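You operate a simulated robot arm through the tools that you are given. There is no shell and no other tool. Be economical: measure what you need, move in short steps, check, and stop when the job is done.

You are at the controls of a simulated robot arm. One attempt, no reset.

Task
Put the blue-handled cup in the inside of the hold tray. Put the eyelet block that says "3.0" from the top of the rewind bench on the white top of the long green cabinet and the eyelet block labelled "2.85" on the top of the right low cabinet. Turn the tolerance dial to 0.02. Close the green bench drawer. Put the red pellet jar on the top of the packing bench away on the shelf over the long bench. Open the left cupboard door, put the jug from the cupboard floor on the top of the packing bench and shut the door again. Do these in any order. Set down upright: eyelet block, red pellet jar, jug.

The check looks at the end state, three seconds after you hand in, the way a careful person would. Anything else that was tipped, shoved, dropped, spilled or broken makes it a failure.

Robot
A 6-joint arm with a fingered hand on a trunk, on a base that drives. Base frame: it is fixed to the floor where the robot stands at the start and does not move with it; the origin is under the middle of the robot, x ahead of it, y to its left, z up; the surface under the hand at the start is at about z = 0.8. Readings come in m, rad, newtons and seconds.
With the tool pointing down near the work surface it reaches from about 0.24 to 0.68 m from the robot's upright axis, wherever it stands. Its first joint turns from -2.897 to 2.897 rad. Places, roughly: blue-handled cup (13x5x5 cm) [0.5, 0.1, 0.8]; eyelet block [3.5, 5, 0.75]; green bench drawer [-2.2, 5.8, 0.7]; inside of the hold tray (17x18 cm) [-2.54, 0.28, 1.06]; jug [-2.75, 7.5, 0.25]; left cupboard door [-2.5, 7.4, 0.4]; red pellet jar [-2.25, 5.25, 0.75]; shelf over the long bench (92x15 cm) [0.74, 0.46, 1.16]; tolerance dial [4.3, 5.8, 0.9]; top of the packing bench [-2.5, 5.2, 0.8]; top of the right low cabinet [4.1, 5.9, 0.6]; white top of the long green cabinet (22x23 cm) [0.3, 8.5, 0.8]. Payload 4 kg.
The tool frame sits at the grasp point between the pads (the TCP): z along the fingers, y along the line on which they close. The tips reach 0.026 m beyond it. Largest opening 0.148 m; the body of the gripper starts 0.073 m behind the TCP. The gripper is a hand of 3 fingers: y runs from the thumb to the fingers, the wrist lies at [0, 0, -0.239] in the tool frame.
Orientation is that of the tool frame in the base frame, as [roll, pitch, yaw] about the fixed x, y, z axes, in that order (R = Rz(yaw) Ry(pitch) Rx(roll)). With the fingers straight down and closing along the base's y, the tool's x points along the base's -x, its y along +y and its z along -z.

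Tools
- The arm moves only by the tool move_arm. Its argument "series" is a list that holds one entry, the list of rows, each a list of 6 numbers: the shift along the tool's x, y, z in units of 40 mm (1.0 is 40 mm), then the turn, a rotation vector about the tool's x, y, z in units of 8 degrees (1.0 is 8 degrees). In form: [[[tx, ty, tz, wx, wy, wz], ...]]. A call has 1 to 8 rows; each row shifts and turns the commanded pose from where the row before left it, along the tool's axes as they then stand. A call with a number of a shift or a turn outside -1 to 1 is refused whole. Each row takes 0.2 s and may step no farther than 0.05 m and 0.15 rad from the row before; otherwise, the whole call is refused. A pose out of reach is approached as far as the arm can. The call stops where the force on the tool passes 40 N (or 10 N more than at its start, if that is more) or the arm is blocked; 0.2 s more then pass. In this call time passes only in rows, and 0.2 s behind the last. It gives the time, the measured TCP pose, the force on the tool (base axes), the opening and the grip force at its end, in the units of the frame above (readings bear some noise), with the torque about the TCP (base axes, N m) and any sound that the robot's microphone picked up.
- Cameras (640 x 400 px; columns grow to the right, rows downward): "scene" is now at [0.063, 0.226, 1.4775]; the picture's right is [0.16, -0.99, 0.00], its down [-0.57, -0.09, -0.82] and it looks along [0.81, 0.13, -0.58] (base axes); focal length 214 px, centre (320, 200). "wrist" rides on the gripper at [0.068, -0.039, -0.09] in the tool frame; the picture's right is [0.50, 0.87, 0.00], its down [-0.66, 0.38, -0.65] and it looks along [-0.57, 0.33, 0.76] (tool axes); focal length 222 px, centre (320, 200). There is no depth. A picture from a camera that has moved, and an enlarged one, comes with that camera's place and axes in the base frame and with its lens.
- capture(camera): a new picture of that camera. No time passes.
- lift_body(by): slides the trunk up (or, below 0, down) by that many m; the arm and the scene camera ride with it, the base frame stays. It gives what a move gives, with no picture.
- drive_base(legs): drives the robot by 1 to 6 legs, each [ahead, left, turn to the left] in m, m and rad, along the robot's own axes; the way and the turn of a leg run together, so that a leg with both is an arc; at most 1.5 m and 3.142 rad a leg. The arm and the cameras ride along, it lands a little off, and it stops where it bumps. It gives what a move gives.
- finger_targets(finger1, finger2, thumb_bend): sets how far each is bent, from 0 (flat) to 1 (curled in); at 0.3 the hand is open as for a grip, at 0.7 the pads meet at the TCP. One left out holds its place. A second passes; each finger stops where it meets its share of the squeeze, and holds until it gets a number again. It is the only way to open and close the hand. It gives what a move gives, with no picture; readings hold the bend of each and the force on the fingers (four entries, about 0 where the hand has none), thumb and palm.
- head_to(pan, tilt): turns the head with the scene camera to pan (to the left, within 2.094 rad either way) and tilt (down, from -0.506 to 1.204), counted from straight ahead of the robot. It gives what a move gives.
- close_up(camera, box): a new picture of the part [left, top, right, bottom] of that camera's present view, enlarged. No time passes.
- close_job(): hands the job in; it is judged then, once.

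Work in short steps. Places have to be worked out from the pictures, the camera data and where the tool is seen: move nearer, look again, correct. Check each grasp and each placing, and mend what went wrong. You have 207 turns and 200 pictures in all, those below and enlarged ones among them. Open the gripper and draw the arm clear of the work before you hand the job in, unless the task says otherwise; then end with one line.

The tools are called after "Call:" as a command line: name --argument value ..., lists and objects as JSON in quotes. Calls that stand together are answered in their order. move_arm: Moves the arm, as the interface text tells. Its arguments: {"type":"object","properties":{"series":{"type":"array","items":{"type":"array","items":{"type":"array","items":{"type":"number"}}}}},"required":["series"]} The other tools are called the same way: lift_body (by) slides the trunk up or down; finger_targets (finger1, finger2, thumb_bend) moves the fingers one by one; drive_base (legs) drives the base; head_to (pan, tilt) turns the head that bears the scene camera; capture (camera) takes a picture; close_up (camera, box) takes an enlarged picture of a part of a camera's view; close_job () hands the job in.

At the start:

```text
time: 0.0
eef_pos: [0.3204, 0.1314, 1.3678]
tool_rot: [-3.141, 0.004, 3.141]
contact_force: [-0.1, 0.1, -0.2]
moment: [0.0, -0.01, 0.02]
width: 0.148
finger_force: 0.1
shape: jaw
bend: [0.3, 0.3, 0.3]
finger forces: [0.0, 0.1, 0.0, 0.0, 0.0, 0.0]
trunk travel left (down, up): [-0.209, 0.108]
robot x, y, heading: [0.0023, -0.0008, -0.006]
head pan, tilt: [0.157, 0.614]
```

scene: 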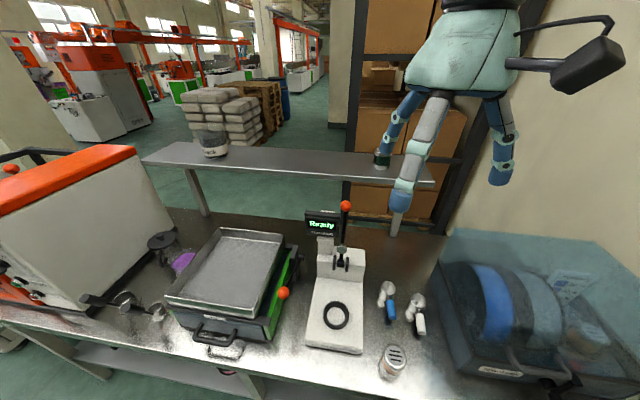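
wrist: 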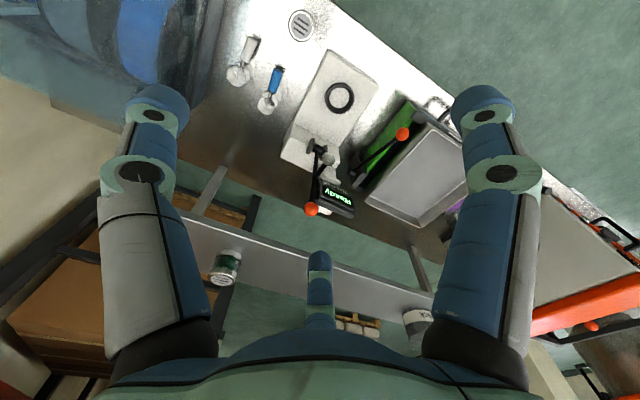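

The blue-handled scoop lies near (0.49, 0.07). I'll look at it enlarged.

Call:
close_up --camera "scene" --box '[300, 240, 460, 340]'

Call:
close_up --camera "wrist" --box '[200, 0, 360, 120]'

```text
4.00 times, centred on (380, 290) of scene
camera zoom: at [0.063, 0.226, 1.4775], right [0.16, -0.99, 0.0], down [-0.57, -0.09, -0.82], along [0.81, 0.13, -0.58], focal length 858 px, centre (80, -160)
```

zoom: 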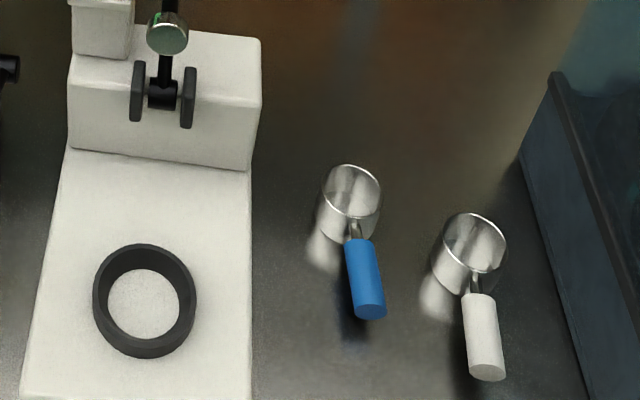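

```text
3.33 times, centred on (280, 60) of wrist
camera zoom: at [0.2514, 0.0901, 1.4579], right [-0.5, 0.87, 0.0], down [0.65, 0.38, 0.66], along [0.57, 0.33, -0.75], focal length 740 px, centre (453, 667)
```

zoom: 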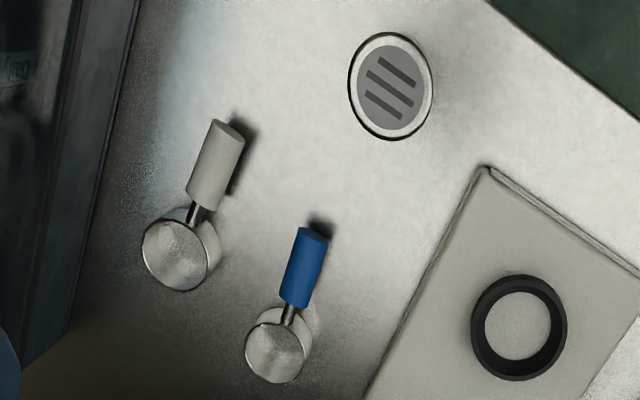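

I'll partially close the fingers so the thumb clears the white cup. Then I'll move above the blue handle, which runs along x from about 0.40 to 0.46 at y≈0.065.

Call:
finger_targets --finger1 0.48 --finger2 0.48 --thumb_bend 0.48

Call:
move_arm --series '[[[-0.34, -0.2, 1, 0, 0, 0], [-0.34, -0.2, 1, 0, 0, 0], [-0.34, -0.2, 1, 0, 0, 0], [-0.34, -0.2, 1, 0, 0, 0], [-0.34, -0.2, 1, 0, 0, 0], [-0.34, -0.2, 1, 0, 0, 0], [-0.34, -0.2, 1, 0, 0, 0], [-0.34, -0.2, 1, 0, 0, 0]]]'

Call:
capture --camera "scene"

Call:
capture --camera "wrist"

```text
time: 1.0
eef_pos: [0.3191, 0.1307, 1.3679]
tool_rot: [3.141, 0.006, -3.141]
contact_force: [0.5, 0.3, 1.0]
moment: [0.0, 0.02, 0.01]
width: 0.0692
finger_force: 0.0
shape: fingers
bend: [0.48, 0.48, 0.48]
finger forces: [0.1, 0.0, 0.0, 0.1, 0.0, 0.0]
trunk travel left (down, up): [-0.209, 0.108]
robot x, y, heading: [-0.0028, 0.0003, 0.001]
head pan, tilt: [0.157, 0.614]
```

```text
time: 2.8
eef_pos: [0.4295, 0.066, 1.048]
tool_rot: [3.141, 0.006, 3.141]
contact_force: [-0.1, 0.2, 0.8]
moment: [0.0, 0.04, 0.03]
width: 0.0694
finger_force: 0.0
shape: fingers
bend: [0.48, 0.48, 0.48]
finger forces: [0.0, 0.0, 0.0, 0.0, 0.0, 0.0]
trunk travel left (down, up): [-0.209, 0.108]
robot x, y, heading: [0.0005, 0.0013, 0.002]
head pan, tilt: [0.157, 0.614]
```

```text
195 pictures are left
camera scene: at [0.064, 0.226, 1.4775], right [0.16, -0.99, 0.0], down [-0.57, -0.09, -0.82], along [0.81, 0.13, -0.58], focal length 214 px, centre (320, 200)
```

scene: 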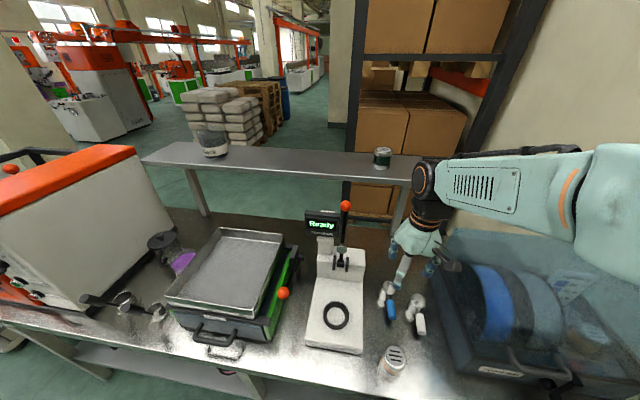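

```text
194 pictures are left
camera wrist: at [0.361, 0.025, 1.1376], right [-0.5, 0.87, 0.0], down [0.65, 0.38, 0.66], along [0.57, 0.33, -0.75], focal length 222 px, centre (320, 200)
```

wrist: 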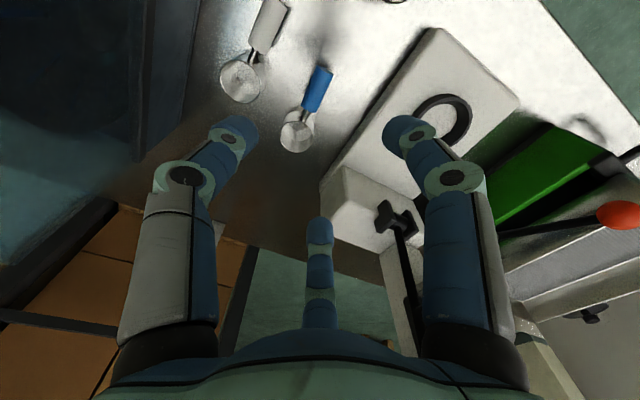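

The hand has three fingers at 120°. I'll grip the cup body itself with the handle between two fingers, so I'm turning the tool 30° and moving above the cup at about (0.50, 0.07).

Call:
move_arm --series '[[[-0.88, 0.05, 0.5, 0, 0, 0], [-0.88, 0.05, 0.5, 0, 0, 0], [0, 0, 0.3, 0, 0, 0.9375], [0, 0, 0.3, 0, 0, 0.9375], [0, 0, 0.3, 0, 0, 0.9375], [0, 0, 0.3, 0, 0, 0.9375]]]'

Call:
capture --camera "wrist"

Call:
close_up --camera "scene" --box '[340, 220, 500, 320]'

```text
time: 4.2
eef_pos: [0.5035, 0.072, 0.961]
tool_rot: [3.136, 0.004, 2.615]
contact_force: [-0.2, 0.6, 0.1]
moment: [0.02, -0.01, -0.02]
width: 0.0691
finger_force: 0.0
shape: fingers
bend: [0.48, 0.48, 0.48]
finger forces: [0.1, 0.0, 0.0, 0.0, 0.1, 0.0]
trunk travel left (down, up): [-0.209, 0.108]
robot x, y, heading: [-0.0004, 0.001, 0.003]
head pan, tilt: [0.157, 0.614]
```

```text
193 pictures are left
camera wrist: at [0.4238, 0.0688, 1.0508], right [0.0, 1.0, 0.0], down [0.75, 0.0, 0.66], along [0.66, 0.0, -0.75], focal length 222 px, centre (320, 200)
```

wrist: 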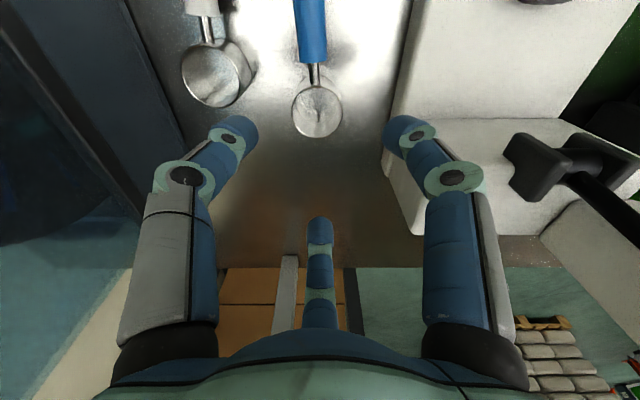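

```text
4.00 times, centred on (420, 270) of scene
camera zoom: at [0.0632, 0.226, 1.4775], right [0.16, -0.99, 0.0], down [-0.57, -0.09, -0.82], along [0.81, 0.13, -0.58], focal length 858 px, centre (-80, -80)
```

zoom: 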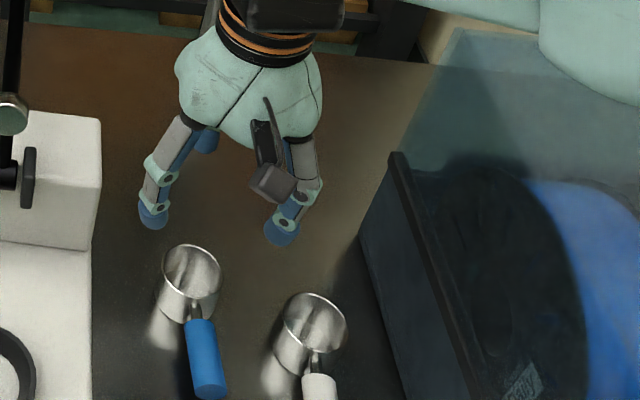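

The cup rim centre is about (0.499, 0.069). The hand is lined up, so I'm descending around the cup.

Call:
move_arm --series '[[[0.06, -0.12, 0.6, 0, 0, 0], [0, 0, 0.65, 0, 0, 0], [0, 0, 0.65, 0, 0, 0], [0, 0, 0.65, 0, 0, 0], [0, 0, 0.55, 0, 0, 0]]]'

Call:
capture --camera "wrist"

Call:
close_up --camera "scene" --box '[340, 220, 500, 320]'

```text
time: 5.4
eef_pos: [0.4978, 0.0695, 0.8364]
tool_rot: [3.137, 0.003, 2.618]
contact_force: [-0.3, 0.3, -0.2]
moment: [0.0, 0.02, 0.05]
width: 0.0691
finger_force: 0.0
shape: fingers
bend: [0.48, 0.48, 0.48]
finger forces: [0.1, 0.0, 0.0, 0.0, 0.0, 0.1]
trunk travel left (down, up): [-0.209, 0.108]
robot x, y, heading: [0.001, 0.0011, -0.005]
head pan, tilt: [0.157, 0.614]
```

```text
191 pictures are left
camera wrist: at [0.4185, 0.0682, 0.9264], right [0.0, 1.0, 0.0], down [0.75, 0.0, 0.66], along [0.66, 0.0, -0.75], focal length 222 px, centre (320, 200)
```

wrist: 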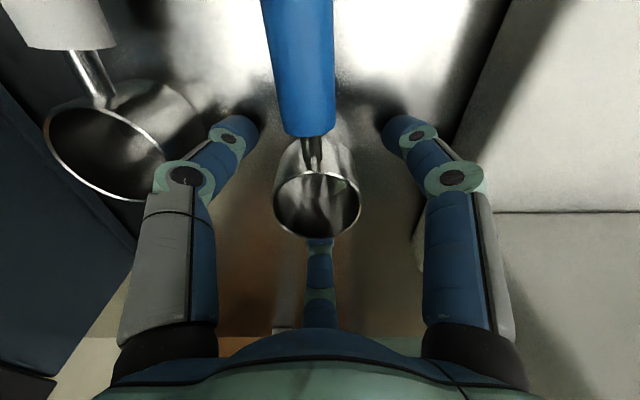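

```text
4.00 times, centred on (420, 270) of scene
camera zoom: at [0.0632, 0.2261, 1.4775], right [0.16, -0.99, 0.0], down [-0.57, -0.09, -0.82], along [0.81, 0.13, -0.58], focal length 858 px, centre (-80, -80)
```

zoom: 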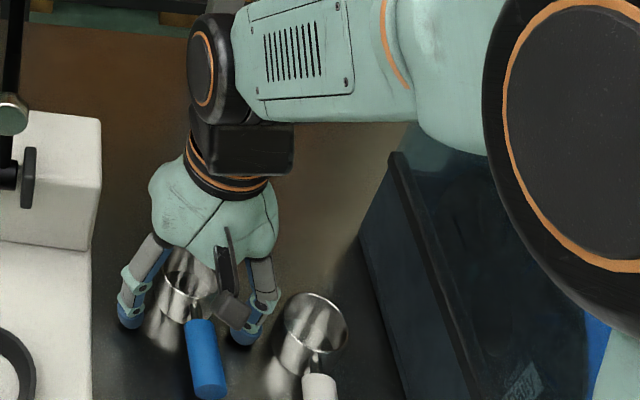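

The cup is centred between the three fingers. I'm closing them evenly.

Call:
finger_targets --finger1 0.66 --finger2 0.66 --thumb_bend 0.66

Call:
capture --camera "wrist"

```text
time: 6.4
eef_pos: [0.4973, 0.0698, 0.8377]
tool_rot: [3.138, 0.005, 2.617]
contact_force: [1.2, -0.8, 0.0]
moment: [-0.02, -0.01, 0.03]
width: 0.0344
finger_force: 11.4
shape: fingers
bend: [0.58, 0.57, 0.6]
finger forces: [6.3, 7.7, 0.0, 0.0, 8.7, 0.0]
trunk travel left (down, up): [-0.209, 0.108]
robot x, y, heading: [-0.001, -0.0004, 0.003]
head pan, tilt: [0.157, 0.614]
```

```text
189 pictures are left
camera wrist: at [0.4185, 0.0681, 0.9268], right [0.0, 1.0, 0.0], down [0.75, 0.0, 0.66], along [0.66, 0.0, -0.75], focal length 222 px, centre (320, 200)
```

wrist: 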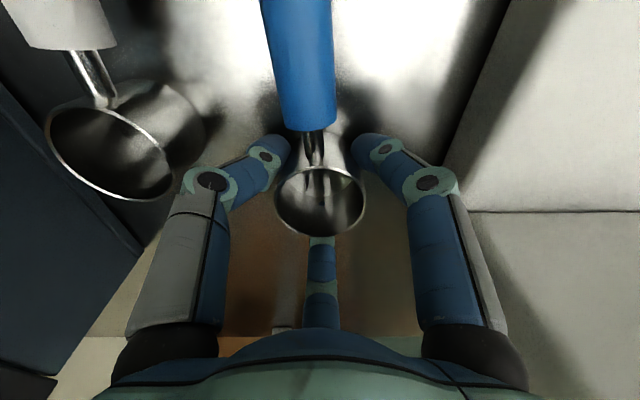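

All three fingers are bearing on the cup. I'm lifting straight up.

Call:
move_arm --series '[[[0, 0, -0.5, 0, 0, 0], [0, 0, -1, 0, 0, 0], [0, 0, -1, 0, 0, 0], [0, 0, -1, 0, 0, 0], [0, 0, -1, 0, 0, 0], [0, 0, -1, 0, 0, 0], [0, 0, -1, 0, 0, 0], [0, 0, -1, 0, 0, 0]]]'

Call:
capture --camera "wrist"

Call:
head_to --pan 2.09 --tilt 0.4

Call:
capture --camera "scene"

```text
time: 8.2
eef_pos: [0.4938, 0.0699, 1.139]
tool_rot: [3.136, 0.004, 2.619]
contact_force: [0.3, -0.1, -0.8]
moment: [0.01, -0.03, 0.02]
width: 0.0344
finger_force: 11.1
shape: fingers
bend: [0.58, 0.57, 0.6]
finger forces: [6.3, 7.6, 0.0, 0.0, 8.5, 0.0]
trunk travel left (down, up): [-0.209, 0.108]
robot x, y, heading: [0.0017, 0.0017, 0.0]
head pan, tilt: [0.157, 0.614]
```

```text
188 pictures are left
camera wrist: at [0.4152, 0.0688, 1.2287], right [0.0, 1.0, 0.0], down [0.75, 0.0, 0.66], along [0.66, 0.0, -0.75], focal length 222 px, centre (320, 200)
```

wrist: 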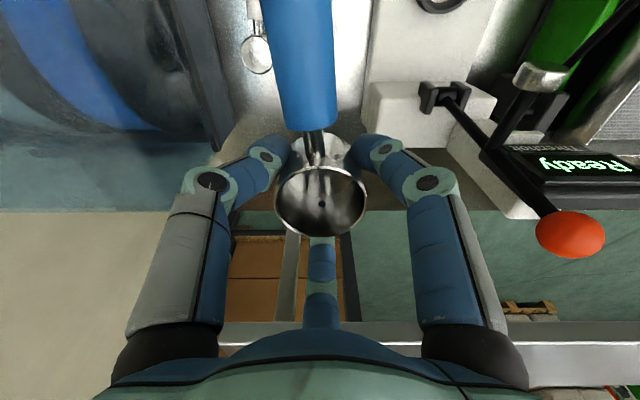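

```text
time: 10.1
eef_pos: [0.4945, 0.0716, 1.1378]
tool_rot: [3.138, 0.004, 2.618]
contact_force: [0.0, -0.3, -1.0]
moment: [-0.02, 0.02, 0.02]
width: 0.0344
finger_force: 10.6
shape: fingers
bend: [0.58, 0.57, 0.6]
finger forces: [6.3, 7.6, 0.0, 0.0, 8.5, 0.0]
trunk travel left (down, up): [-0.209, 0.108]
robot x, y, heading: [0.0024, -0.0017, 0.004]
head pan, tilt: [2.089, 0.4]
```

```text
187 pictures are left
camera scene: at [-0.0696, 0.2927, 1.497], right [0.87, 0.49, 0.0], down [0.19, -0.34, -0.92], along [-0.46, 0.8, -0.39], focal length 214 px, centre (320, 200)
```

scene: 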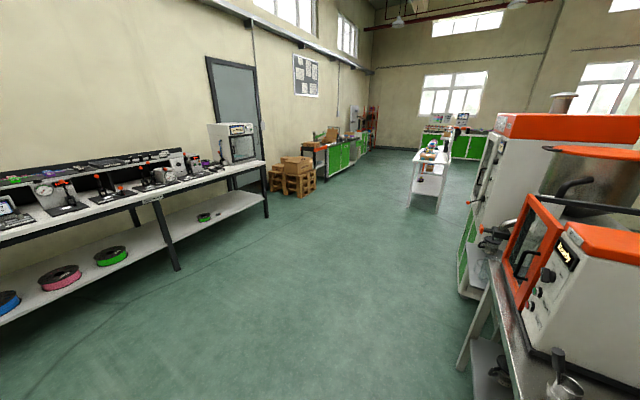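

The cup is held. I'll back off from the bench and turn around toward the hold tray side.

Call:
drive_base --legs '[[-0.8, 0, 0], [0, 0, 3.14]]'

Call:
head_to --pan 0 --tilt 0.4

Call:
capture --camera "scene"

```text
time: 21.8
eef_pos: [-1.3069, -0.0726, 1.138]
tool_rot: [3.135, 0.004, -0.524]
contact_force: [-0.2, 0.6, -0.5]
moment: [0.01, 0.02, 0.0]
width: 0.0335
finger_force: 10.8
shape: fingers
bend: [0.58, 0.57, 0.61]
finger forces: [6.1, 7.3, 0.0, 0.0, 8.0, 0.0]
trunk travel left (down, up): [-0.209, 0.108]
robot x, y, heading: [-0.8093, 0.0011, -3.142]
head pan, tilt: [2.089, 0.4]
```

```text
time: 23.8
eef_pos: [-1.3082, -0.0728, 1.1376]
tool_rot: [3.137, 0.004, -0.523]
contact_force: [0.6, 0.0, -1.7]
moment: [0.0, -0.01, 0.04]
width: 0.0337
finger_force: 10.4
shape: fingers
bend: [0.58, 0.57, 0.61]
finger forces: [6.1, 7.4, 0.1, 0.0, 7.9, 0.0]
trunk travel left (down, up): [-0.209, 0.108]
robot x, y, heading: [-0.8153, -0.0049, -3.14]
head pan, tilt: [0.0, 0.4]
```

```text
186 pictures are left
camera scene: at [-0.8804, -0.2097, 1.497], right [0.0, 1.0, 0.0], down [0.39, 0.0, -0.92], along [-0.92, 0.0, -0.39], focal length 214 px, centre (320, 200)
```

scene: 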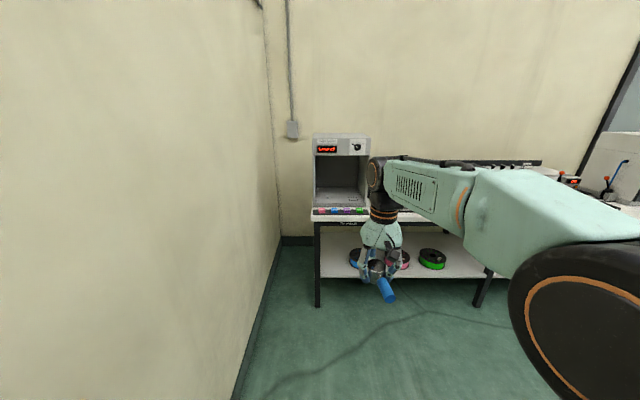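

The bench is ahead at x≈-2.2. I'll drive closer in line with y≈0.25 and look for the hold tray.

Call:
drive_base --legs '[[0.5, -0.45, 0]]'

Call:
head_to --pan -0.2 --tilt 0.5

Call:
capture --camera "scene"

Call:
capture --camera "wrist"

```text
time: 28.3
eef_pos: [-1.8042, 0.3789, 1.1385]
tool_rot: [3.136, 0.004, -0.525]
contact_force: [-0.4, 0.5, -1.8]
moment: [-0.01, 0.03, -0.01]
width: 0.0333
finger_force: 10.7
shape: fingers
bend: [0.58, 0.57, 0.61]
finger forces: [6.2, 7.4, 0.0, 0.0, 7.9, 0.0]
trunk travel left (down, up): [-0.209, 0.108]
robot x, y, heading: [-1.3114, 0.4504, 3.146]
head pan, tilt: [0.0, 0.4]
```

```text
time: 29.0
eef_pos: [-1.8039, 0.3793, 1.1371]
tool_rot: [3.138, 0.004, -0.523]
contact_force: [0.0, -1.0, -1.4]
moment: [-0.01, 0.01, 0.0]
width: 0.0337
finger_force: 10.6
shape: fingers
bend: [0.58, 0.57, 0.61]
finger forces: [6.1, 7.5, 0.0, 0.0, 7.9, 0.0]
trunk travel left (down, up): [-0.209, 0.108]
robot x, y, heading: [-1.3087, 0.4464, 3.146]
head pan, tilt: [-0.201, 0.499]
```

```text
185 pictures are left
camera scene: at [-1.3739, 0.2596, 1.4879], right [0.2, 0.98, 0.0], down [0.47, -0.1, -0.88], along [-0.86, 0.17, -0.48], focal length 214 px, centre (320, 200)
```

scene: 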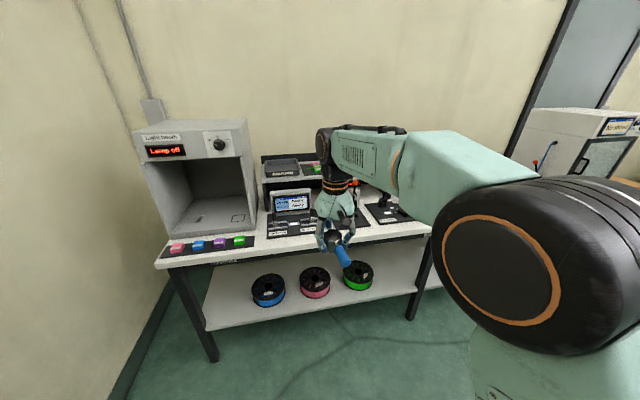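

```text
184 pictures are left
camera wrist: at [-1.7254, 0.3782, 1.2281], right [0.0, -1.0, 0.0], down [-0.75, 0.0, 0.66], along [-0.66, 0.0, -0.75], focal length 222 px, centre (320, 200)
```

wrist: 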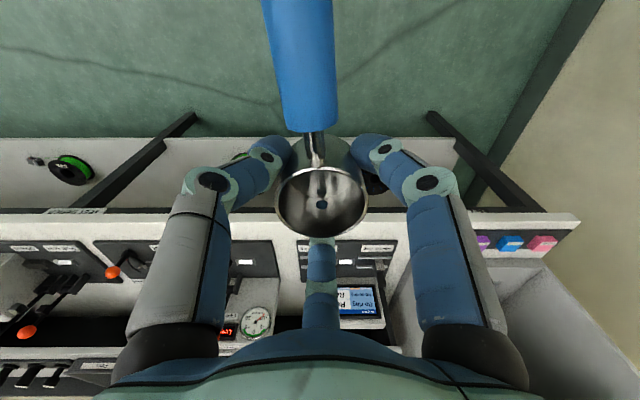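

Call:
close_up --camera "scene" --box '[240, 130, 400, 250]'

```text
3.33 times, centred on (320, 190) of scene
camera zoom: at [-1.3739, 0.2596, 1.4879], right [0.2, 0.98, 0.0], down [0.47, -0.1, -0.88], along [-0.86, 0.17, -0.48], focal length 715 px, centre (320, 233)
```

zoom: 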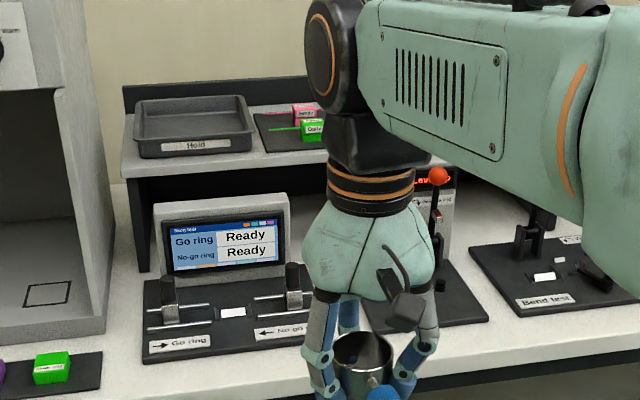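

The hold tray sits on a riser at about (-2.55, 0.28). I'll raise the trunk, then drive closer while staying clear of the bench edge at x≈-2.12.

Call:
lift_body --by 0.1

Call:
drive_base --legs '[[0.58, 0.08, 0]]'

Call:
capture --camera "wrist"

Call:
capture --camera "scene"

```text
time: 30.3
eef_pos: [-1.8022, 0.3798, 1.2375]
tool_rot: [3.136, 0.003, -0.524]
contact_force: [0.5, -0.2, -1.8]
moment: [0.0, 0.08, -0.02]
width: 0.0333
finger_force: 10.9
shape: fingers
bend: [0.58, 0.57, 0.61]
finger forces: [6.2, 7.4, 0.1, 0.0, 7.8, 0.0]
trunk travel left (down, up): [-0.309, 0.008]
robot x, y, heading: [-1.31, 0.4529, 3.146]
head pan, tilt: [-0.201, 0.499]
```

```text
time: 33.6
eef_pos: [-2.38, 0.3014, 1.2388]
tool_rot: [3.137, 0.004, -0.53]
contact_force: [-0.5, -0.4, -0.8]
moment: [-0.01, 0.04, 0.01]
width: 0.0336
finger_force: 10.7
shape: fingers
bend: [0.58, 0.57, 0.61]
finger forces: [6.2, 7.4, 0.0, 0.0, 7.9, 0.0]
trunk travel left (down, up): [-0.309, 0.008]
robot x, y, heading: [-1.886, 0.3676, 3.131]
head pan, tilt: [-0.201, 0.499]
```

```text
182 pictures are left
camera wrist: at [-2.3005, 0.3009, 1.328], right [-0.01, -1.0, 0.0], down [-0.75, 0.01, 0.66], along [-0.66, 0.0, -0.75], focal length 222 px, centre (320, 200)
```

wrist: 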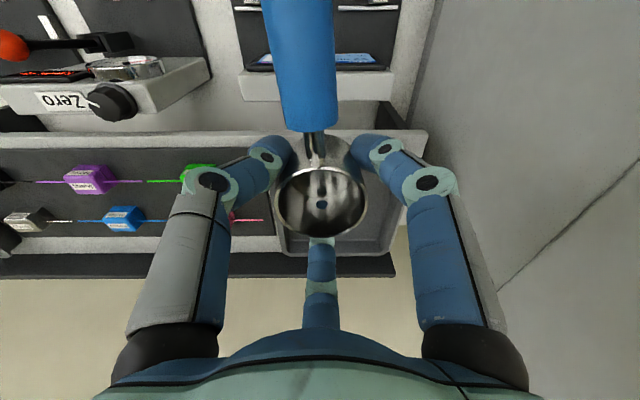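

```text
181 pictures are left
camera scene: at [-1.9432, 0.1804, 1.5923], right [0.21, 0.98, 0.0], down [0.47, -0.1, -0.88], along [-0.86, 0.18, -0.48], focal length 214 px, centre (320, 200)
```

scene: 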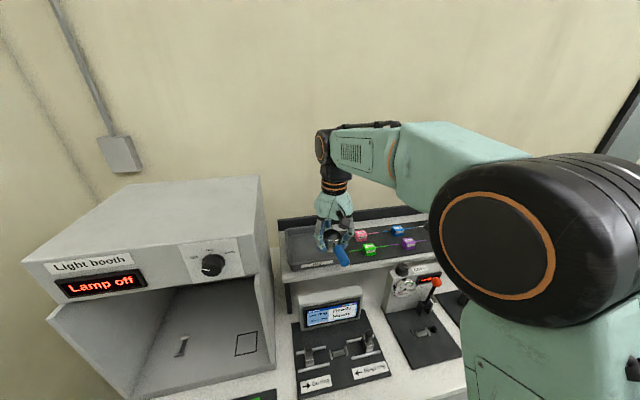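

The tray spans x -2.645..-2.43 and its right edge is at y≈0.195. I'll creep 6 cm nearer and turn the hand so the handle lies diagonally in the tray.

Call:
drive_base --legs '[[0.06, 0, 0]]'

Call:
move_arm --series '[[[0, 0, 0, 0, 0, -0.9375], [0, 0, 0, 0, 0, -0.9375], [0, 0, 0, 0, 0, -0.9375], [0, 0, 0, 0, 0, -0.9375], [0, 0, 0, 0, 0, -0.9375], [0, 0, 0, 0, 0, -0.9375]]]'

```text
time: 34.6
eef_pos: [-2.4396, 0.3025, 1.2377]
tool_rot: [3.139, 0.0, -0.529]
contact_force: [-1.0, -0.1, -1.9]
moment: [0.0, 0.02, 0.01]
width: 0.0337
finger_force: 11.5
shape: fingers
bend: [0.58, 0.57, 0.61]
finger forces: [6.3, 7.4, 0.0, 0.1, 8.0, 0.1]
trunk travel left (down, up): [-0.309, 0.008]
robot x, y, heading: [-1.9417, 0.3698, 3.138]
head pan, tilt: [-0.201, 0.499]
```

```text
time: 36.0
eef_pos: [-2.4404, 0.3025, 1.2377]
tool_rot: [3.141, 0.005, 0.259]
contact_force: [-0.8, -0.3, -1.3]
moment: [-0.02, 0.0, 0.01]
width: 0.0334
finger_force: 10.7
shape: fingers
bend: [0.58, 0.57, 0.61]
finger forces: [6.3, 7.5, 0.0, 0.0, 7.9, 0.0]
trunk travel left (down, up): [-0.309, 0.008]
robot x, y, heading: [-1.9439, 0.3673, 3.138]
head pan, tilt: [-0.201, 0.499]
```

Call:
move_arm --series '[[[-0.755, 0.04, 0.2, 0, 0, 0], [-0.755, 0.04, 0.4, 0, 0, 0], [-0.755, 0.04, 0.6, 0, 0, 0], [-0.755, 0.04, 0.6, 0, 0, 0]]]'

Call:
capture --camera "wrist"

Call:
close_up --camera "scene" --box '[240, 180, 400, 280]'

```text
time: 37.0
eef_pos: [-2.5558, 0.2661, 1.1669]
tool_rot: [-3.14, 0.006, 0.256]
contact_force: [-0.2, 0.1, -2.8]
moment: [-0.04, 0.03, 0.01]
width: 0.0334
finger_force: 10.3
shape: fingers
bend: [0.58, 0.57, 0.61]
finger forces: [6.3, 7.5, 0.0, 0.0, 7.8, 0.0]
trunk travel left (down, up): [-0.309, 0.008]
robot x, y, heading: [-1.944, 0.3708, 3.136]
head pan, tilt: [-0.201, 0.499]
```

```text
180 pictures are left
camera wrist: at [-2.4997, 0.321, 1.2564], right [0.7, -0.71, 0.0], down [-0.54, -0.53, 0.66], along [-0.47, -0.46, -0.75], focal length 222 px, centre (320, 200)
```

wrist: 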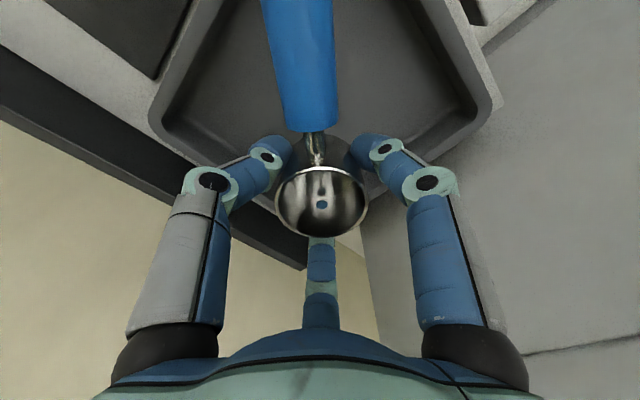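

```text
4.00 times, centred on (320, 230) of scene
camera zoom: at [-2.0048, 0.1805, 1.5923], right [0.2, 0.98, 0.0], down [0.47, -0.1, -0.88], along [-0.86, 0.18, -0.48], focal length 858 px, centre (320, 80)
```

zoom: 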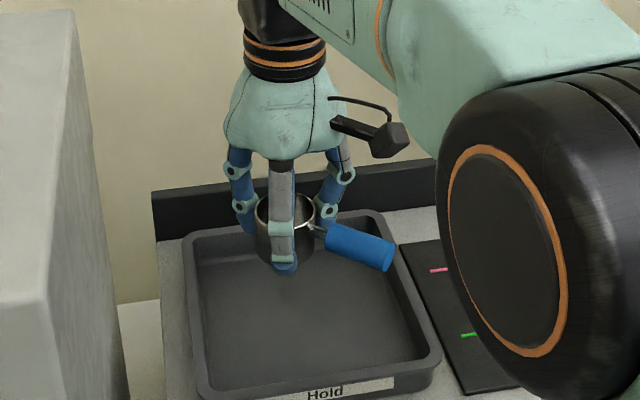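

The cup is over the tray with the handle diagonal and well inside. I'm lowering it in small steps until it touches.

Call:
move_arm --series '[[[0, 0, 0.6, 0, 0, 0], [0, 0, 0.5, 0, 0, 0], [0, 0, 0.2, 0, 0, 0], [0, 0, 0.1, 0, 0, 0], [0, 0, 0.1, 0, 0, 0]]]'

Call:
close_up --camera "scene" --box '[240, 180, 400, 280]'

```text
time: 38.2
eef_pos: [-2.5559, 0.2649, 1.1066]
tool_rot: [-3.141, 0.006, 0.257]
contact_force: [0.0, 0.4, -2.0]
moment: [-0.02, 0.02, -0.02]
width: 0.0334
finger_force: 10.2
shape: fingers
bend: [0.58, 0.57, 0.61]
finger forces: [6.3, 7.6, 0.0, 0.0, 7.8, 0.1]
trunk travel left (down, up): [-0.309, 0.008]
robot x, y, heading: [-1.9429, 0.3674, 3.132]
head pan, tilt: [-0.201, 0.499]
```

```text
4.00 times, centred on (320, 230) of scene
camera zoom: at [-2.0033, 0.1807, 1.5923], right [0.2, 0.98, 0.0], down [0.47, -0.1, -0.88], along [-0.86, 0.18, -0.48], focal length 858 px, centre (320, 80)
```

zoom: 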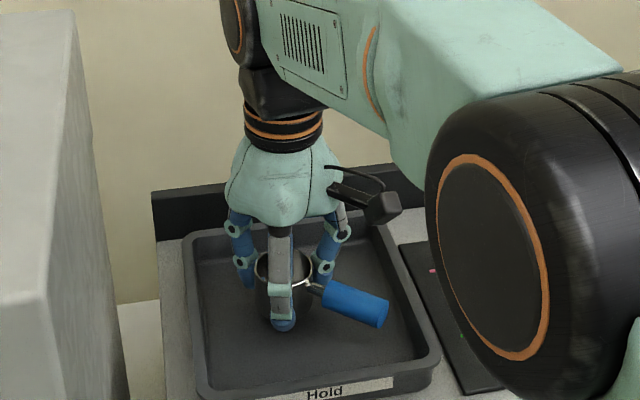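

Call:
move_arm --series '[[[0, 0, 0.12, 0, 0, 0], [0, 0, 0.08, 0, 0, 0], [0, 0, 0.06, 0, 0, 0]]]'

```text
time: 39.0
eef_pos: [-2.5548, 0.2641, 1.0968]
tool_rot: [3.141, 0.006, 0.255]
contact_force: [-0.7, -0.3, -1.6]
moment: [-0.04, 0.04, 0.02]
width: 0.0332
finger_force: 10.8
shape: fingers
bend: [0.58, 0.57, 0.61]
finger forces: [6.3, 7.5, 0.0, 0.0, 7.9, 0.0]
trunk travel left (down, up): [-0.309, 0.008]
robot x, y, heading: [-1.9474, 0.372, 3.135]
head pan, tilt: [-0.201, 0.499]
```

No contact yet at 1.097, so I'm continuing down in millimetre steps.

Call:
move_arm --series '[[[0, 0, 0.06, 0, 0, 0], [0, 0, 0.05, 0, 0, 0], [0, 0, 0.05, 0, 0, 0]]]'

Call:
close_up --camera "scene" --box '[260, 190, 380, 270]'

```text
time: 39.8
eef_pos: [-2.5545, 0.2652, 1.0913]
tool_rot: [3.141, 0.006, 0.257]
contact_force: [-0.3, -1.5, 4.0]
moment: [-0.03, -0.09, -0.04]
width: 0.0333
finger_force: 11.3
shape: fingers
bend: [0.58, 0.57, 0.61]
finger forces: [6.9, 7.8, 0.1, 0.0, 8.2, 0.0]
trunk travel left (down, up): [-0.309, 0.008]
robot x, y, heading: [-1.9432, 0.3679, 3.132]
head pan, tilt: [-0.201, 0.499]
```

```text
5.00 times, centred on (320, 230) of scene
camera zoom: at [-2.0026, 0.1808, 1.5925], right [0.2, 0.98, 0.0], down [0.47, -0.1, -0.88], along [-0.86, 0.18, -0.48], focal length 1072 px, centre (320, 50)
```

zoom: 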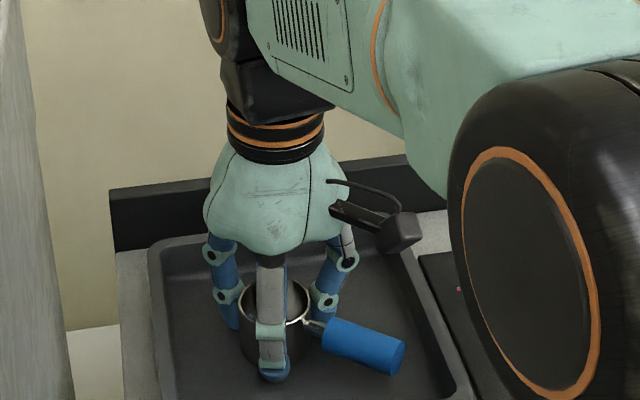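

The force has flipped to +4 N, so the cup is on the floor of the tray. I'm opening gently, then lifting straight up.

Call:
finger_targets --finger1 0.47 --finger2 0.47 --thumb_bend 0.47

Call:
move_arm --series '[[[0, 0, -0.4, 0, 0, 0], [0, 0, -0.6, 0, 0, 0], [0, 0, -1, 0, 0, 0], [0, 0, -1, 0, 0, 0], [0, 0, -1, 0, 0, 0]]]'

Call:
close_up --camera "scene" --box '[240, 180, 400, 280]'

```text
time: 40.8
eef_pos: [-2.5547, 0.2655, 1.0904]
tool_rot: [3.141, 0.005, 0.254]
contact_force: [-0.7, 0.0, 0.0]
moment: [0.0, 0.02, 0.0]
width: 0.0716
finger_force: 0.0
shape: fingers
bend: [0.47, 0.47, 0.47]
finger forces: [0.0, 0.1, 0.0, 0.0, 0.1, 0.0]
trunk travel left (down, up): [-0.309, 0.008]
robot x, y, heading: [-1.9446, 0.3724, 3.135]
head pan, tilt: [-0.201, 0.499]
```

```text
time: 42.0
eef_pos: [-2.5527, 0.2683, 1.249]
tool_rot: [3.141, 0.007, 0.257]
contact_force: [0.3, 0.2, 0.4]
moment: [0.01, -0.04, 0.01]
width: 0.0717
finger_force: 0.0
shape: fingers
bend: [0.47, 0.47, 0.47]
finger forces: [0.1, 0.0, 0.0, 0.0, 0.0, 0.1]
trunk travel left (down, up): [-0.309, 0.008]
robot x, y, heading: [-1.9446, 0.3718, 3.139]
head pan, tilt: [-0.201, 0.499]
```

```text
4.00 times, centred on (320, 230) of scene
camera zoom: at [-2.0031, 0.1808, 1.5924], right [0.2, 0.98, 0.0], down [0.47, -0.1, -0.88], along [-0.86, 0.18, -0.48], focal length 858 px, centre (320, 80)
```

zoom: 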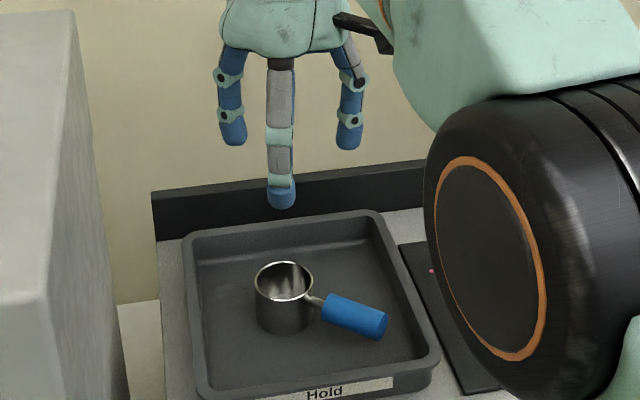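

The cup is in the tray. I'm backing off and driving along the aisle to the packing bench near y≈5.2.

Call:
drive_base --legs '[[-0.75, 0, 0], [0, -1.5, 0], [0, -1.5, 0], [0, -1.4, 0]]'

Call:
head_to --pan -0.2 --tilt 0.4

Call:
capture --camera "scene"

```text
time: 83.5
eef_pos: [-1.52, 4.6268, 1.2485]
tool_rot: [3.141, 0.006, 0.191]
contact_force: [0.2, 0.9, 0.4]
moment: [0.01, -0.02, 0.0]
width: 0.0716
finger_force: 0.1
shape: fingers
bend: [0.47, 0.47, 0.47]
finger forces: [0.0, 0.0, 0.0, 0.0, 0.0, 0.1]
trunk travel left (down, up): [-0.309, 0.008]
robot x, y, heading: [-0.9073, 4.6894, 3.068]
head pan, tilt: [-0.201, 0.499]
```

```text
time: 84.1
eef_pos: [-1.5194, 4.6279, 1.2494]
tool_rot: [-3.141, 0.005, 0.191]
contact_force: [-0.1, 0.3, 0.2]
moment: [-0.01, 0.0, 0.02]
width: 0.0716
finger_force: 0.0
shape: fingers
bend: [0.47, 0.47, 0.47]
finger forces: [0.1, 0.1, 0.1, 0.0, 0.0, 0.0]
trunk travel left (down, up): [-0.309, 0.008]
robot x, y, heading: [-0.9059, 4.6884, 3.067]
head pan, tilt: [-0.201, 0.4]
```

```text
175 pictures are left
camera scene: at [-0.9792, 4.5047, 1.6015], right [0.27, 0.96, 0.0], down [0.38, -0.1, -0.92], along [-0.89, 0.25, -0.39], focal length 214 px, centre (320, 200)
```

scene: 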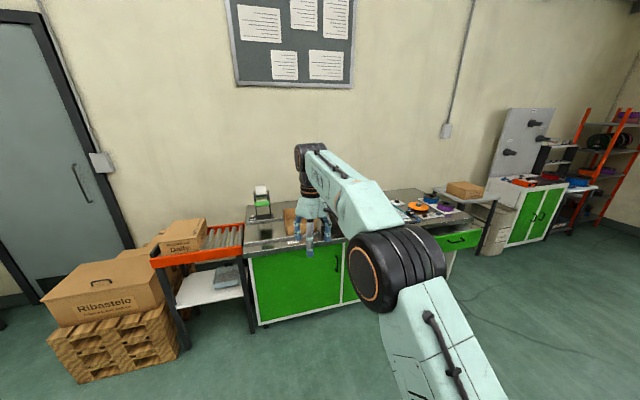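

The packing bench with its open green drawer is ahead. I'm moving closer and straightening.

Call:
drive_base --legs '[[0.35, -0.55, 0], [0, 0, 0.074]]'

Call:
head_to --pan -0.1 --tilt 0.6

Call:
capture --camera "scene"

Call:
capture --camera "wrist"

```text
time: 90.1
eef_pos: [-1.8244, 5.1875, 1.25]
tool_rot: [-3.141, 0.005, 0.259]
contact_force: [0.0, 0.2, 0.0]
moment: [-0.01, -0.01, -0.02]
width: 0.0719
finger_force: 0.0
shape: fingers
bend: [0.47, 0.47, 0.47]
finger forces: [0.1, 0.1, 0.1, 0.1, 0.1, 0.0]
trunk travel left (down, up): [-0.309, 0.008]
robot x, y, heading: [-1.2175, 5.2846, 3.133]
head pan, tilt: [-0.201, 0.4]
```

```text
time: 90.8
eef_pos: [-1.8254, 5.1883, 1.2487]
tool_rot: [3.141, 0.006, 0.257]
contact_force: [0.9, 0.8, 0.3]
moment: [-0.02, -0.04, -0.03]
width: 0.0718
finger_force: 0.0
shape: fingers
bend: [0.47, 0.47, 0.47]
finger forces: [0.1, 0.0, 0.0, 0.1, 0.0, 0.1]
trunk travel left (down, up): [-0.309, 0.008]
robot x, y, heading: [-1.2179, 5.2905, 3.138]
head pan, tilt: [-0.099, 0.6]
```

```text
174 pictures are left
camera scene: at [-1.2737, 5.0913, 1.5833], right [0.1, 0.99, 0.0], down [0.56, -0.06, -0.83], along [-0.82, 0.09, -0.56], focal length 214 px, centre (320, 200)
```

scene: 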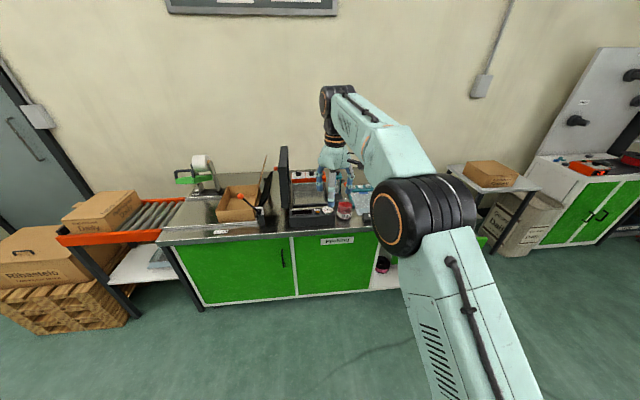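

```text
173 pictures are left
camera wrist: at [-1.7687, 5.2412, 1.3393], right [0.7, -0.71, 0.0], down [-0.53, -0.53, 0.66], along [-0.47, -0.46, -0.75], focal length 222 px, centre (320, 200)
```

wrist: 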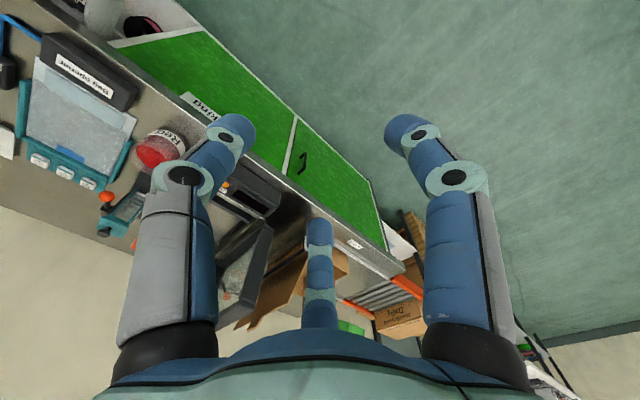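

The red jar is on the bench in front. I'm shifting along to see the open drawer.

Call:
drive_base --legs '[[-0.1, -0.85, 0]]'

Call:
head_to --pan 0.2 --tilt 0.5

Call:
capture --camera "scene"

```text
time: 98.6
eef_pos: [-1.7171, 6.0428, 1.2495]
tool_rot: [3.141, 0.005, 0.238]
contact_force: [-0.2, -0.1, 0.5]
moment: [0.0, 0.01, -0.02]
width: 0.0718
finger_force: 0.0
shape: fingers
bend: [0.47, 0.47, 0.47]
finger forces: [0.0, 0.0, 0.0, 0.0, 0.0, 0.1]
trunk travel left (down, up): [-0.309, 0.008]
robot x, y, heading: [-1.1046, 6.1344, 3.121]
head pan, tilt: [-0.099, 0.6]
```

```text
time: 99.4
eef_pos: [-1.7167, 6.0429, 1.2495]
tool_rot: [3.14, 0.005, 0.238]
contact_force: [0.4, -0.3, -0.1]
moment: [0.02, 0.0, 0.0]
width: 0.0719
finger_force: 0.1
shape: fingers
bend: [0.47, 0.47, 0.47]
finger forces: [0.1, 0.0, 0.1, 0.0, 0.1, 0.0]
trunk travel left (down, up): [-0.309, 0.008]
robot x, y, heading: [-1.1037, 6.1365, 3.122]
head pan, tilt: [0.201, 0.499]
```

```text
172 pictures are left
camera scene: at [-1.1701, 5.9088, 1.5923], right [-0.18, 0.98, 0.0], down [0.47, 0.08, -0.88], along [-0.86, -0.15, -0.48], focal length 214 px, centre (320, 200)
```

scene: 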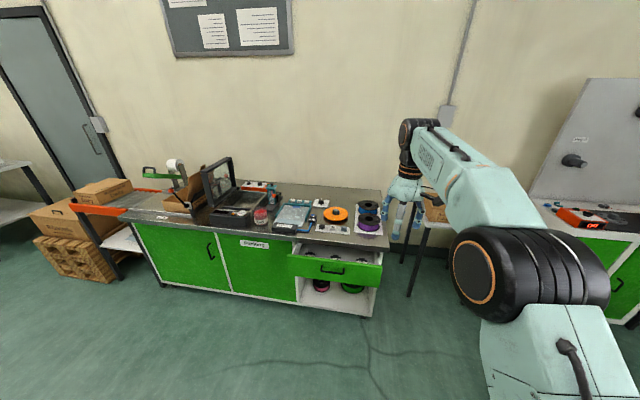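

Call:
close_up --camera "scene" --box '[240, 180, 400, 330]'

```text
2.67 times, centred on (320, 255) of scene
camera zoom: at [-1.1701, 5.9088, 1.5923], right [-0.18, 0.98, 0.0], down [0.47, 0.08, -0.88], along [-0.86, -0.15, -0.48], focal length 572 px, centre (320, 53)
```

zoom: 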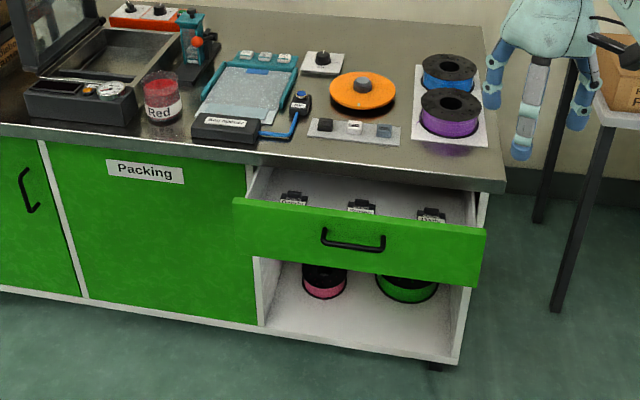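

The drawer face is at about x≈-2.0, y≈5.84, z≈0.70, and the bench edge is at about -2.09. I'll make a fist and pitch the tool to point forward for a push.

Call:
finger_targets --finger1 0.7 --finger2 0.7 --thumb_bend 0.7

Call:
move_arm --series '[[[0.5, 0, 0, 0, 0, 0.85], [0.5, 0, 0, 0, 0, 0.85], [0, 0, 0, 0, -0.9375, 0], [0, 0, 0, 0, -0.9375, 0], [0, 0, 0, 0, -0.9375, 0], [0, 0, 0, 0, -0.9375, 0], [0, 0, 0, 0, -0.9375, 0], [0, 0, 0, 0, -0.9375, 0]]]'

Call:
move_arm --series '[[[0, 0, 0, 0, -0.9375, 0], [0, 0, 0, 0, -0.9375, 0], [0, 0, 0, 0, -0.9375, 0], [0, 0, 0, 0, -0.9375, 0], [0, 0, 0, 0, -0.9375, 0], [0, 0, 0, 0, -0.9375, 0]]]'

Call:
capture --camera "scene"

```text
time: 100.4
eef_pos: [-1.7167, 6.0425, 1.2503]
tool_rot: [3.141, 0.004, 0.237]
contact_force: [0.6, -0.2, -0.7]
moment: [0.01, -0.01, 0.02]
width: 0.0002
finger_force: 0.1
shape: fingers
bend: [0.69, 0.69, 0.7]
finger forces: [0.0, 0.0, 0.0, 0.0, 0.1, 0.0]
trunk travel left (down, up): [-0.309, 0.008]
robot x, y, heading: [-1.1099, 6.1314, 3.119]
head pan, tilt: [0.201, 0.499]
```

```text
time: 102.2
eef_pos: [-1.6747, 6.0495, 1.2503]
tool_rot: [3.139, 0.793, -0.003]
contact_force: [-0.1, 0.2, -0.1]
moment: [0.01, -0.01, 0.01]
width: 0.0001
finger_force: 0.2
shape: fingers
bend: [0.69, 0.69, 0.7]
finger forces: [0.0, 0.0, 0.0, 0.0, 0.0, 0.0]
trunk travel left (down, up): [-0.309, 0.008]
robot x, y, heading: [-1.1101, 6.1314, 3.12]
head pan, tilt: [0.201, 0.499]
```

```text
time: 103.6
eef_pos: [-1.6778, 6.0567, 1.2487]
tool_rot: [-2.994, 1.456, 0.119]
contact_force: [0.6, 0.1, 0.0]
moment: [-0.01, 0.02, -0.04]
width: 0.0003
finger_force: 0.0
shape: fingers
bend: [0.69, 0.69, 0.7]
finger forces: [0.0, 0.0, 0.1, 0.0, 0.1, 0.1]
out of reach, approached as far as the arm can: row 2, 3
trunk travel left (down, up): [-0.309, 0.008]
robot x, y, heading: [-1.1106, 6.1341, 3.12]
head pan, tilt: [0.201, 0.499]
```

```text
170 pictures are left
camera scene: at [-1.1706, 5.9086, 1.5923], right [-0.18, 0.98, 0.0], down [0.47, 0.08, -0.88], along [-0.86, -0.15, -0.48], focal length 214 px, centre (320, 200)
```

scene: 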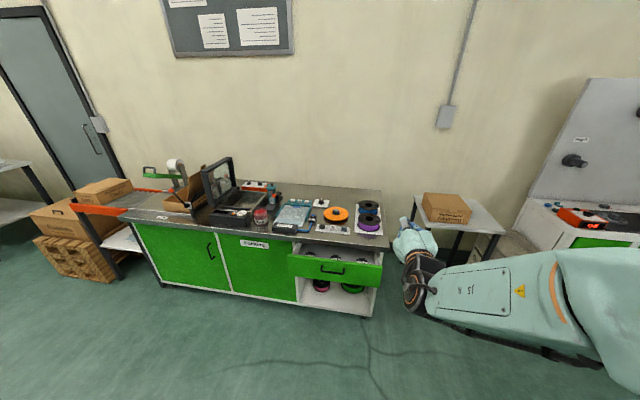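

The tool is nearly horizontal. I'm lowering the trunk and shifting so that the fist lines up with the drawer at y≈5.84.

Call:
lift_body --by -0.3

Call:
drive_base --legs '[[0.12, 0.21, 0.02]]'

Call:
move_arm --series '[[[1, 0, 0, 0, 0, 0], [1, 0, 0, 0, 0, 0], [1, 0, 0, 0, 0, 0], [1, 0, 0, 0, 0, 0], [1, 0, 0, 0, 0, 0]]]'

Call:
capture --camera "scene"

```text
time: 106.6
eef_pos: [-1.678, 6.0583, 0.9485]
tool_rot: [-2.992, 1.454, 0.118]
contact_force: [0.3, -0.9, -0.2]
moment: [0.0, -0.01, -0.01]
width: 0.0003
finger_force: 0.1
shape: fingers
bend: [0.69, 0.69, 0.7]
finger forces: [0.0, 0.0, 0.1, 0.0, 0.0, 0.1]
trunk travel left (down, up): [-0.009, 0.308]
robot x, y, heading: [-1.1092, 6.1317, 3.117]
head pan, tilt: [0.201, 0.499]
```

```text
time: 109.0
eef_pos: [-1.799, 5.8492, 0.9494]
tool_rot: [-2.994, 1.456, 0.135]
contact_force: [-0.4, -0.6, -0.4]
moment: [0.03, 0.02, 0.04]
width: 0.0002
finger_force: 0.1
shape: fingers
bend: [0.69, 0.69, 0.7]
finger forces: [0.0, 0.0, 0.0, 0.0, 0.0, 0.0]
trunk travel left (down, up): [-0.009, 0.308]
robot x, y, heading: [-1.2287, 5.9345, 3.135]
head pan, tilt: [0.201, 0.499]
```

```text
time: 110.2
eef_pos: [-1.7774, 5.8485, 0.7476]
tool_rot: [-2.988, 1.453, 0.135]
contact_force: [0.3, -0.1, -0.2]
moment: [0.01, 0.02, -0.02]
width: 0.0
finger_force: 0.0
shape: fingers
bend: [0.69, 0.69, 0.7]
finger forces: [0.0, 0.0, 0.0, 0.0, 0.1, 0.0]
trunk travel left (down, up): [-0.009, 0.308]
robot x, y, heading: [-1.228, 5.931, 3.133]
head pan, tilt: [0.201, 0.499]
```

```text
169 pictures are left
camera scene: at [-1.3448, 5.7078, 1.2855], right [-0.19, 0.98, 0.0], down [0.47, 0.09, -0.88], along [-0.86, -0.17, -0.48], focal length 214 px, centre (320, 200)
```

scene: 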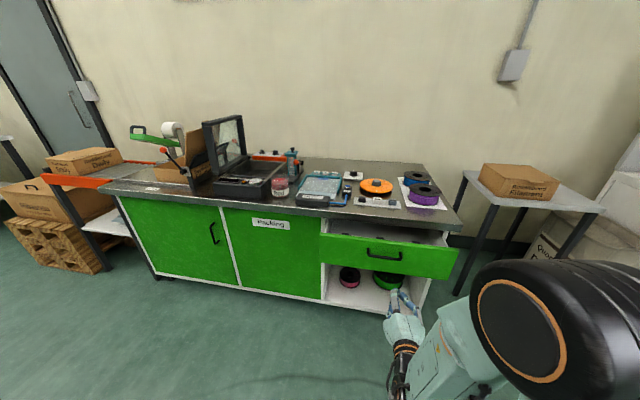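

The fist is at z≈0.75, above the handle. I'm levelling the tool, then driving forward until the tip is near the face.

Call:
move_arm --series '[[[0, 0, 0, 0, -0.8, 0], [0, 0, 1, 0, 0, 0]]]'

Call:
drive_base --legs '[[0.12, 0, 0]]'

Call:
capture --camera "scene"

```text
time: 110.8
eef_pos: [-1.8155, 5.8367, 0.752]
tool_rot: [-1.845, 1.555, 1.275]
contact_force: [-0.3, -0.3, 0.2]
moment: [0.0, 0.02, -0.01]
width: 0.0004
finger_force: 0.1
shape: fingers
bend: [0.69, 0.69, 0.7]
finger forces: [0.1, 0.0, 0.0, 0.0, 0.1, 0.0]
out of reach, approached as far as the arm can: row 1, 2
trunk travel left (down, up): [-0.009, 0.308]
robot x, y, heading: [-1.2301, 5.9339, 3.137]
head pan, tilt: [0.201, 0.499]
```

```text
time: 112.1
eef_pos: [-1.9328, 5.8365, 0.7505]
tool_rot: [-1.847, 1.553, 1.271]
contact_force: [-0.2, 0.2, -0.3]
moment: [0.0, 0.0, 0.03]
width: 0.0004
finger_force: 0.1
shape: fingers
bend: [0.69, 0.69, 0.7]
finger forces: [0.0, 0.0, 0.0, 0.1, 0.1, 0.0]
trunk travel left (down, up): [-0.009, 0.308]
robot x, y, heading: [-1.3493, 5.9362, 3.136]
head pan, tilt: [0.201, 0.499]
```

```text
168 pictures are left
camera scene: at [-1.464, 5.7087, 1.2855], right [-0.19, 0.98, 0.0], down [0.47, 0.09, -0.88], along [-0.86, -0.17, -0.48], focal length 214 px, centre (320, 200)
```

scene: 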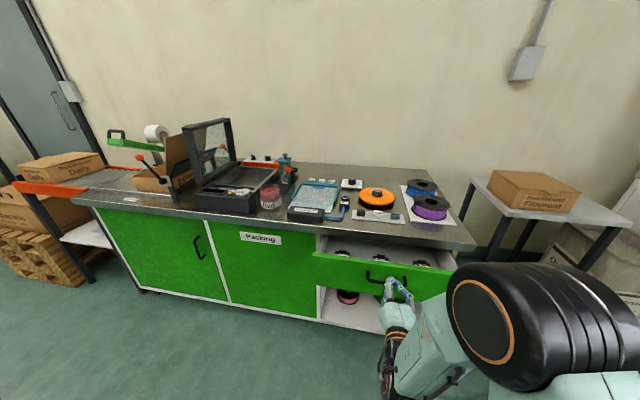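

Call:
close_up --camera "scene" --box '[300, 220, 460, 320]'

```text
4.00 times, centred on (380, 270) of scene
camera zoom: at [-1.464, 5.7087, 1.2855], right [-0.19, 0.98, 0.0], down [0.47, 0.09, -0.88], along [-0.86, -0.17, -0.48], focal length 858 px, centre (80, -80)
```

zoom: 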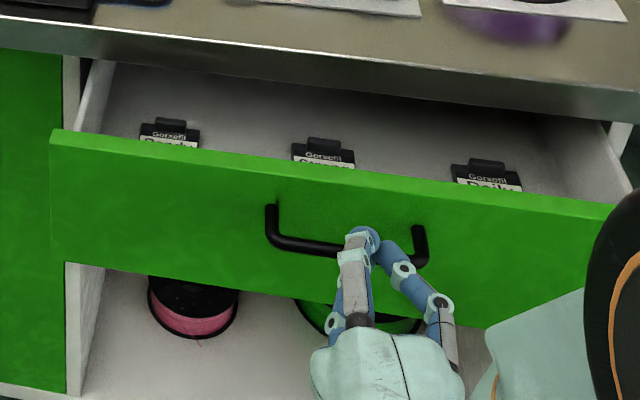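

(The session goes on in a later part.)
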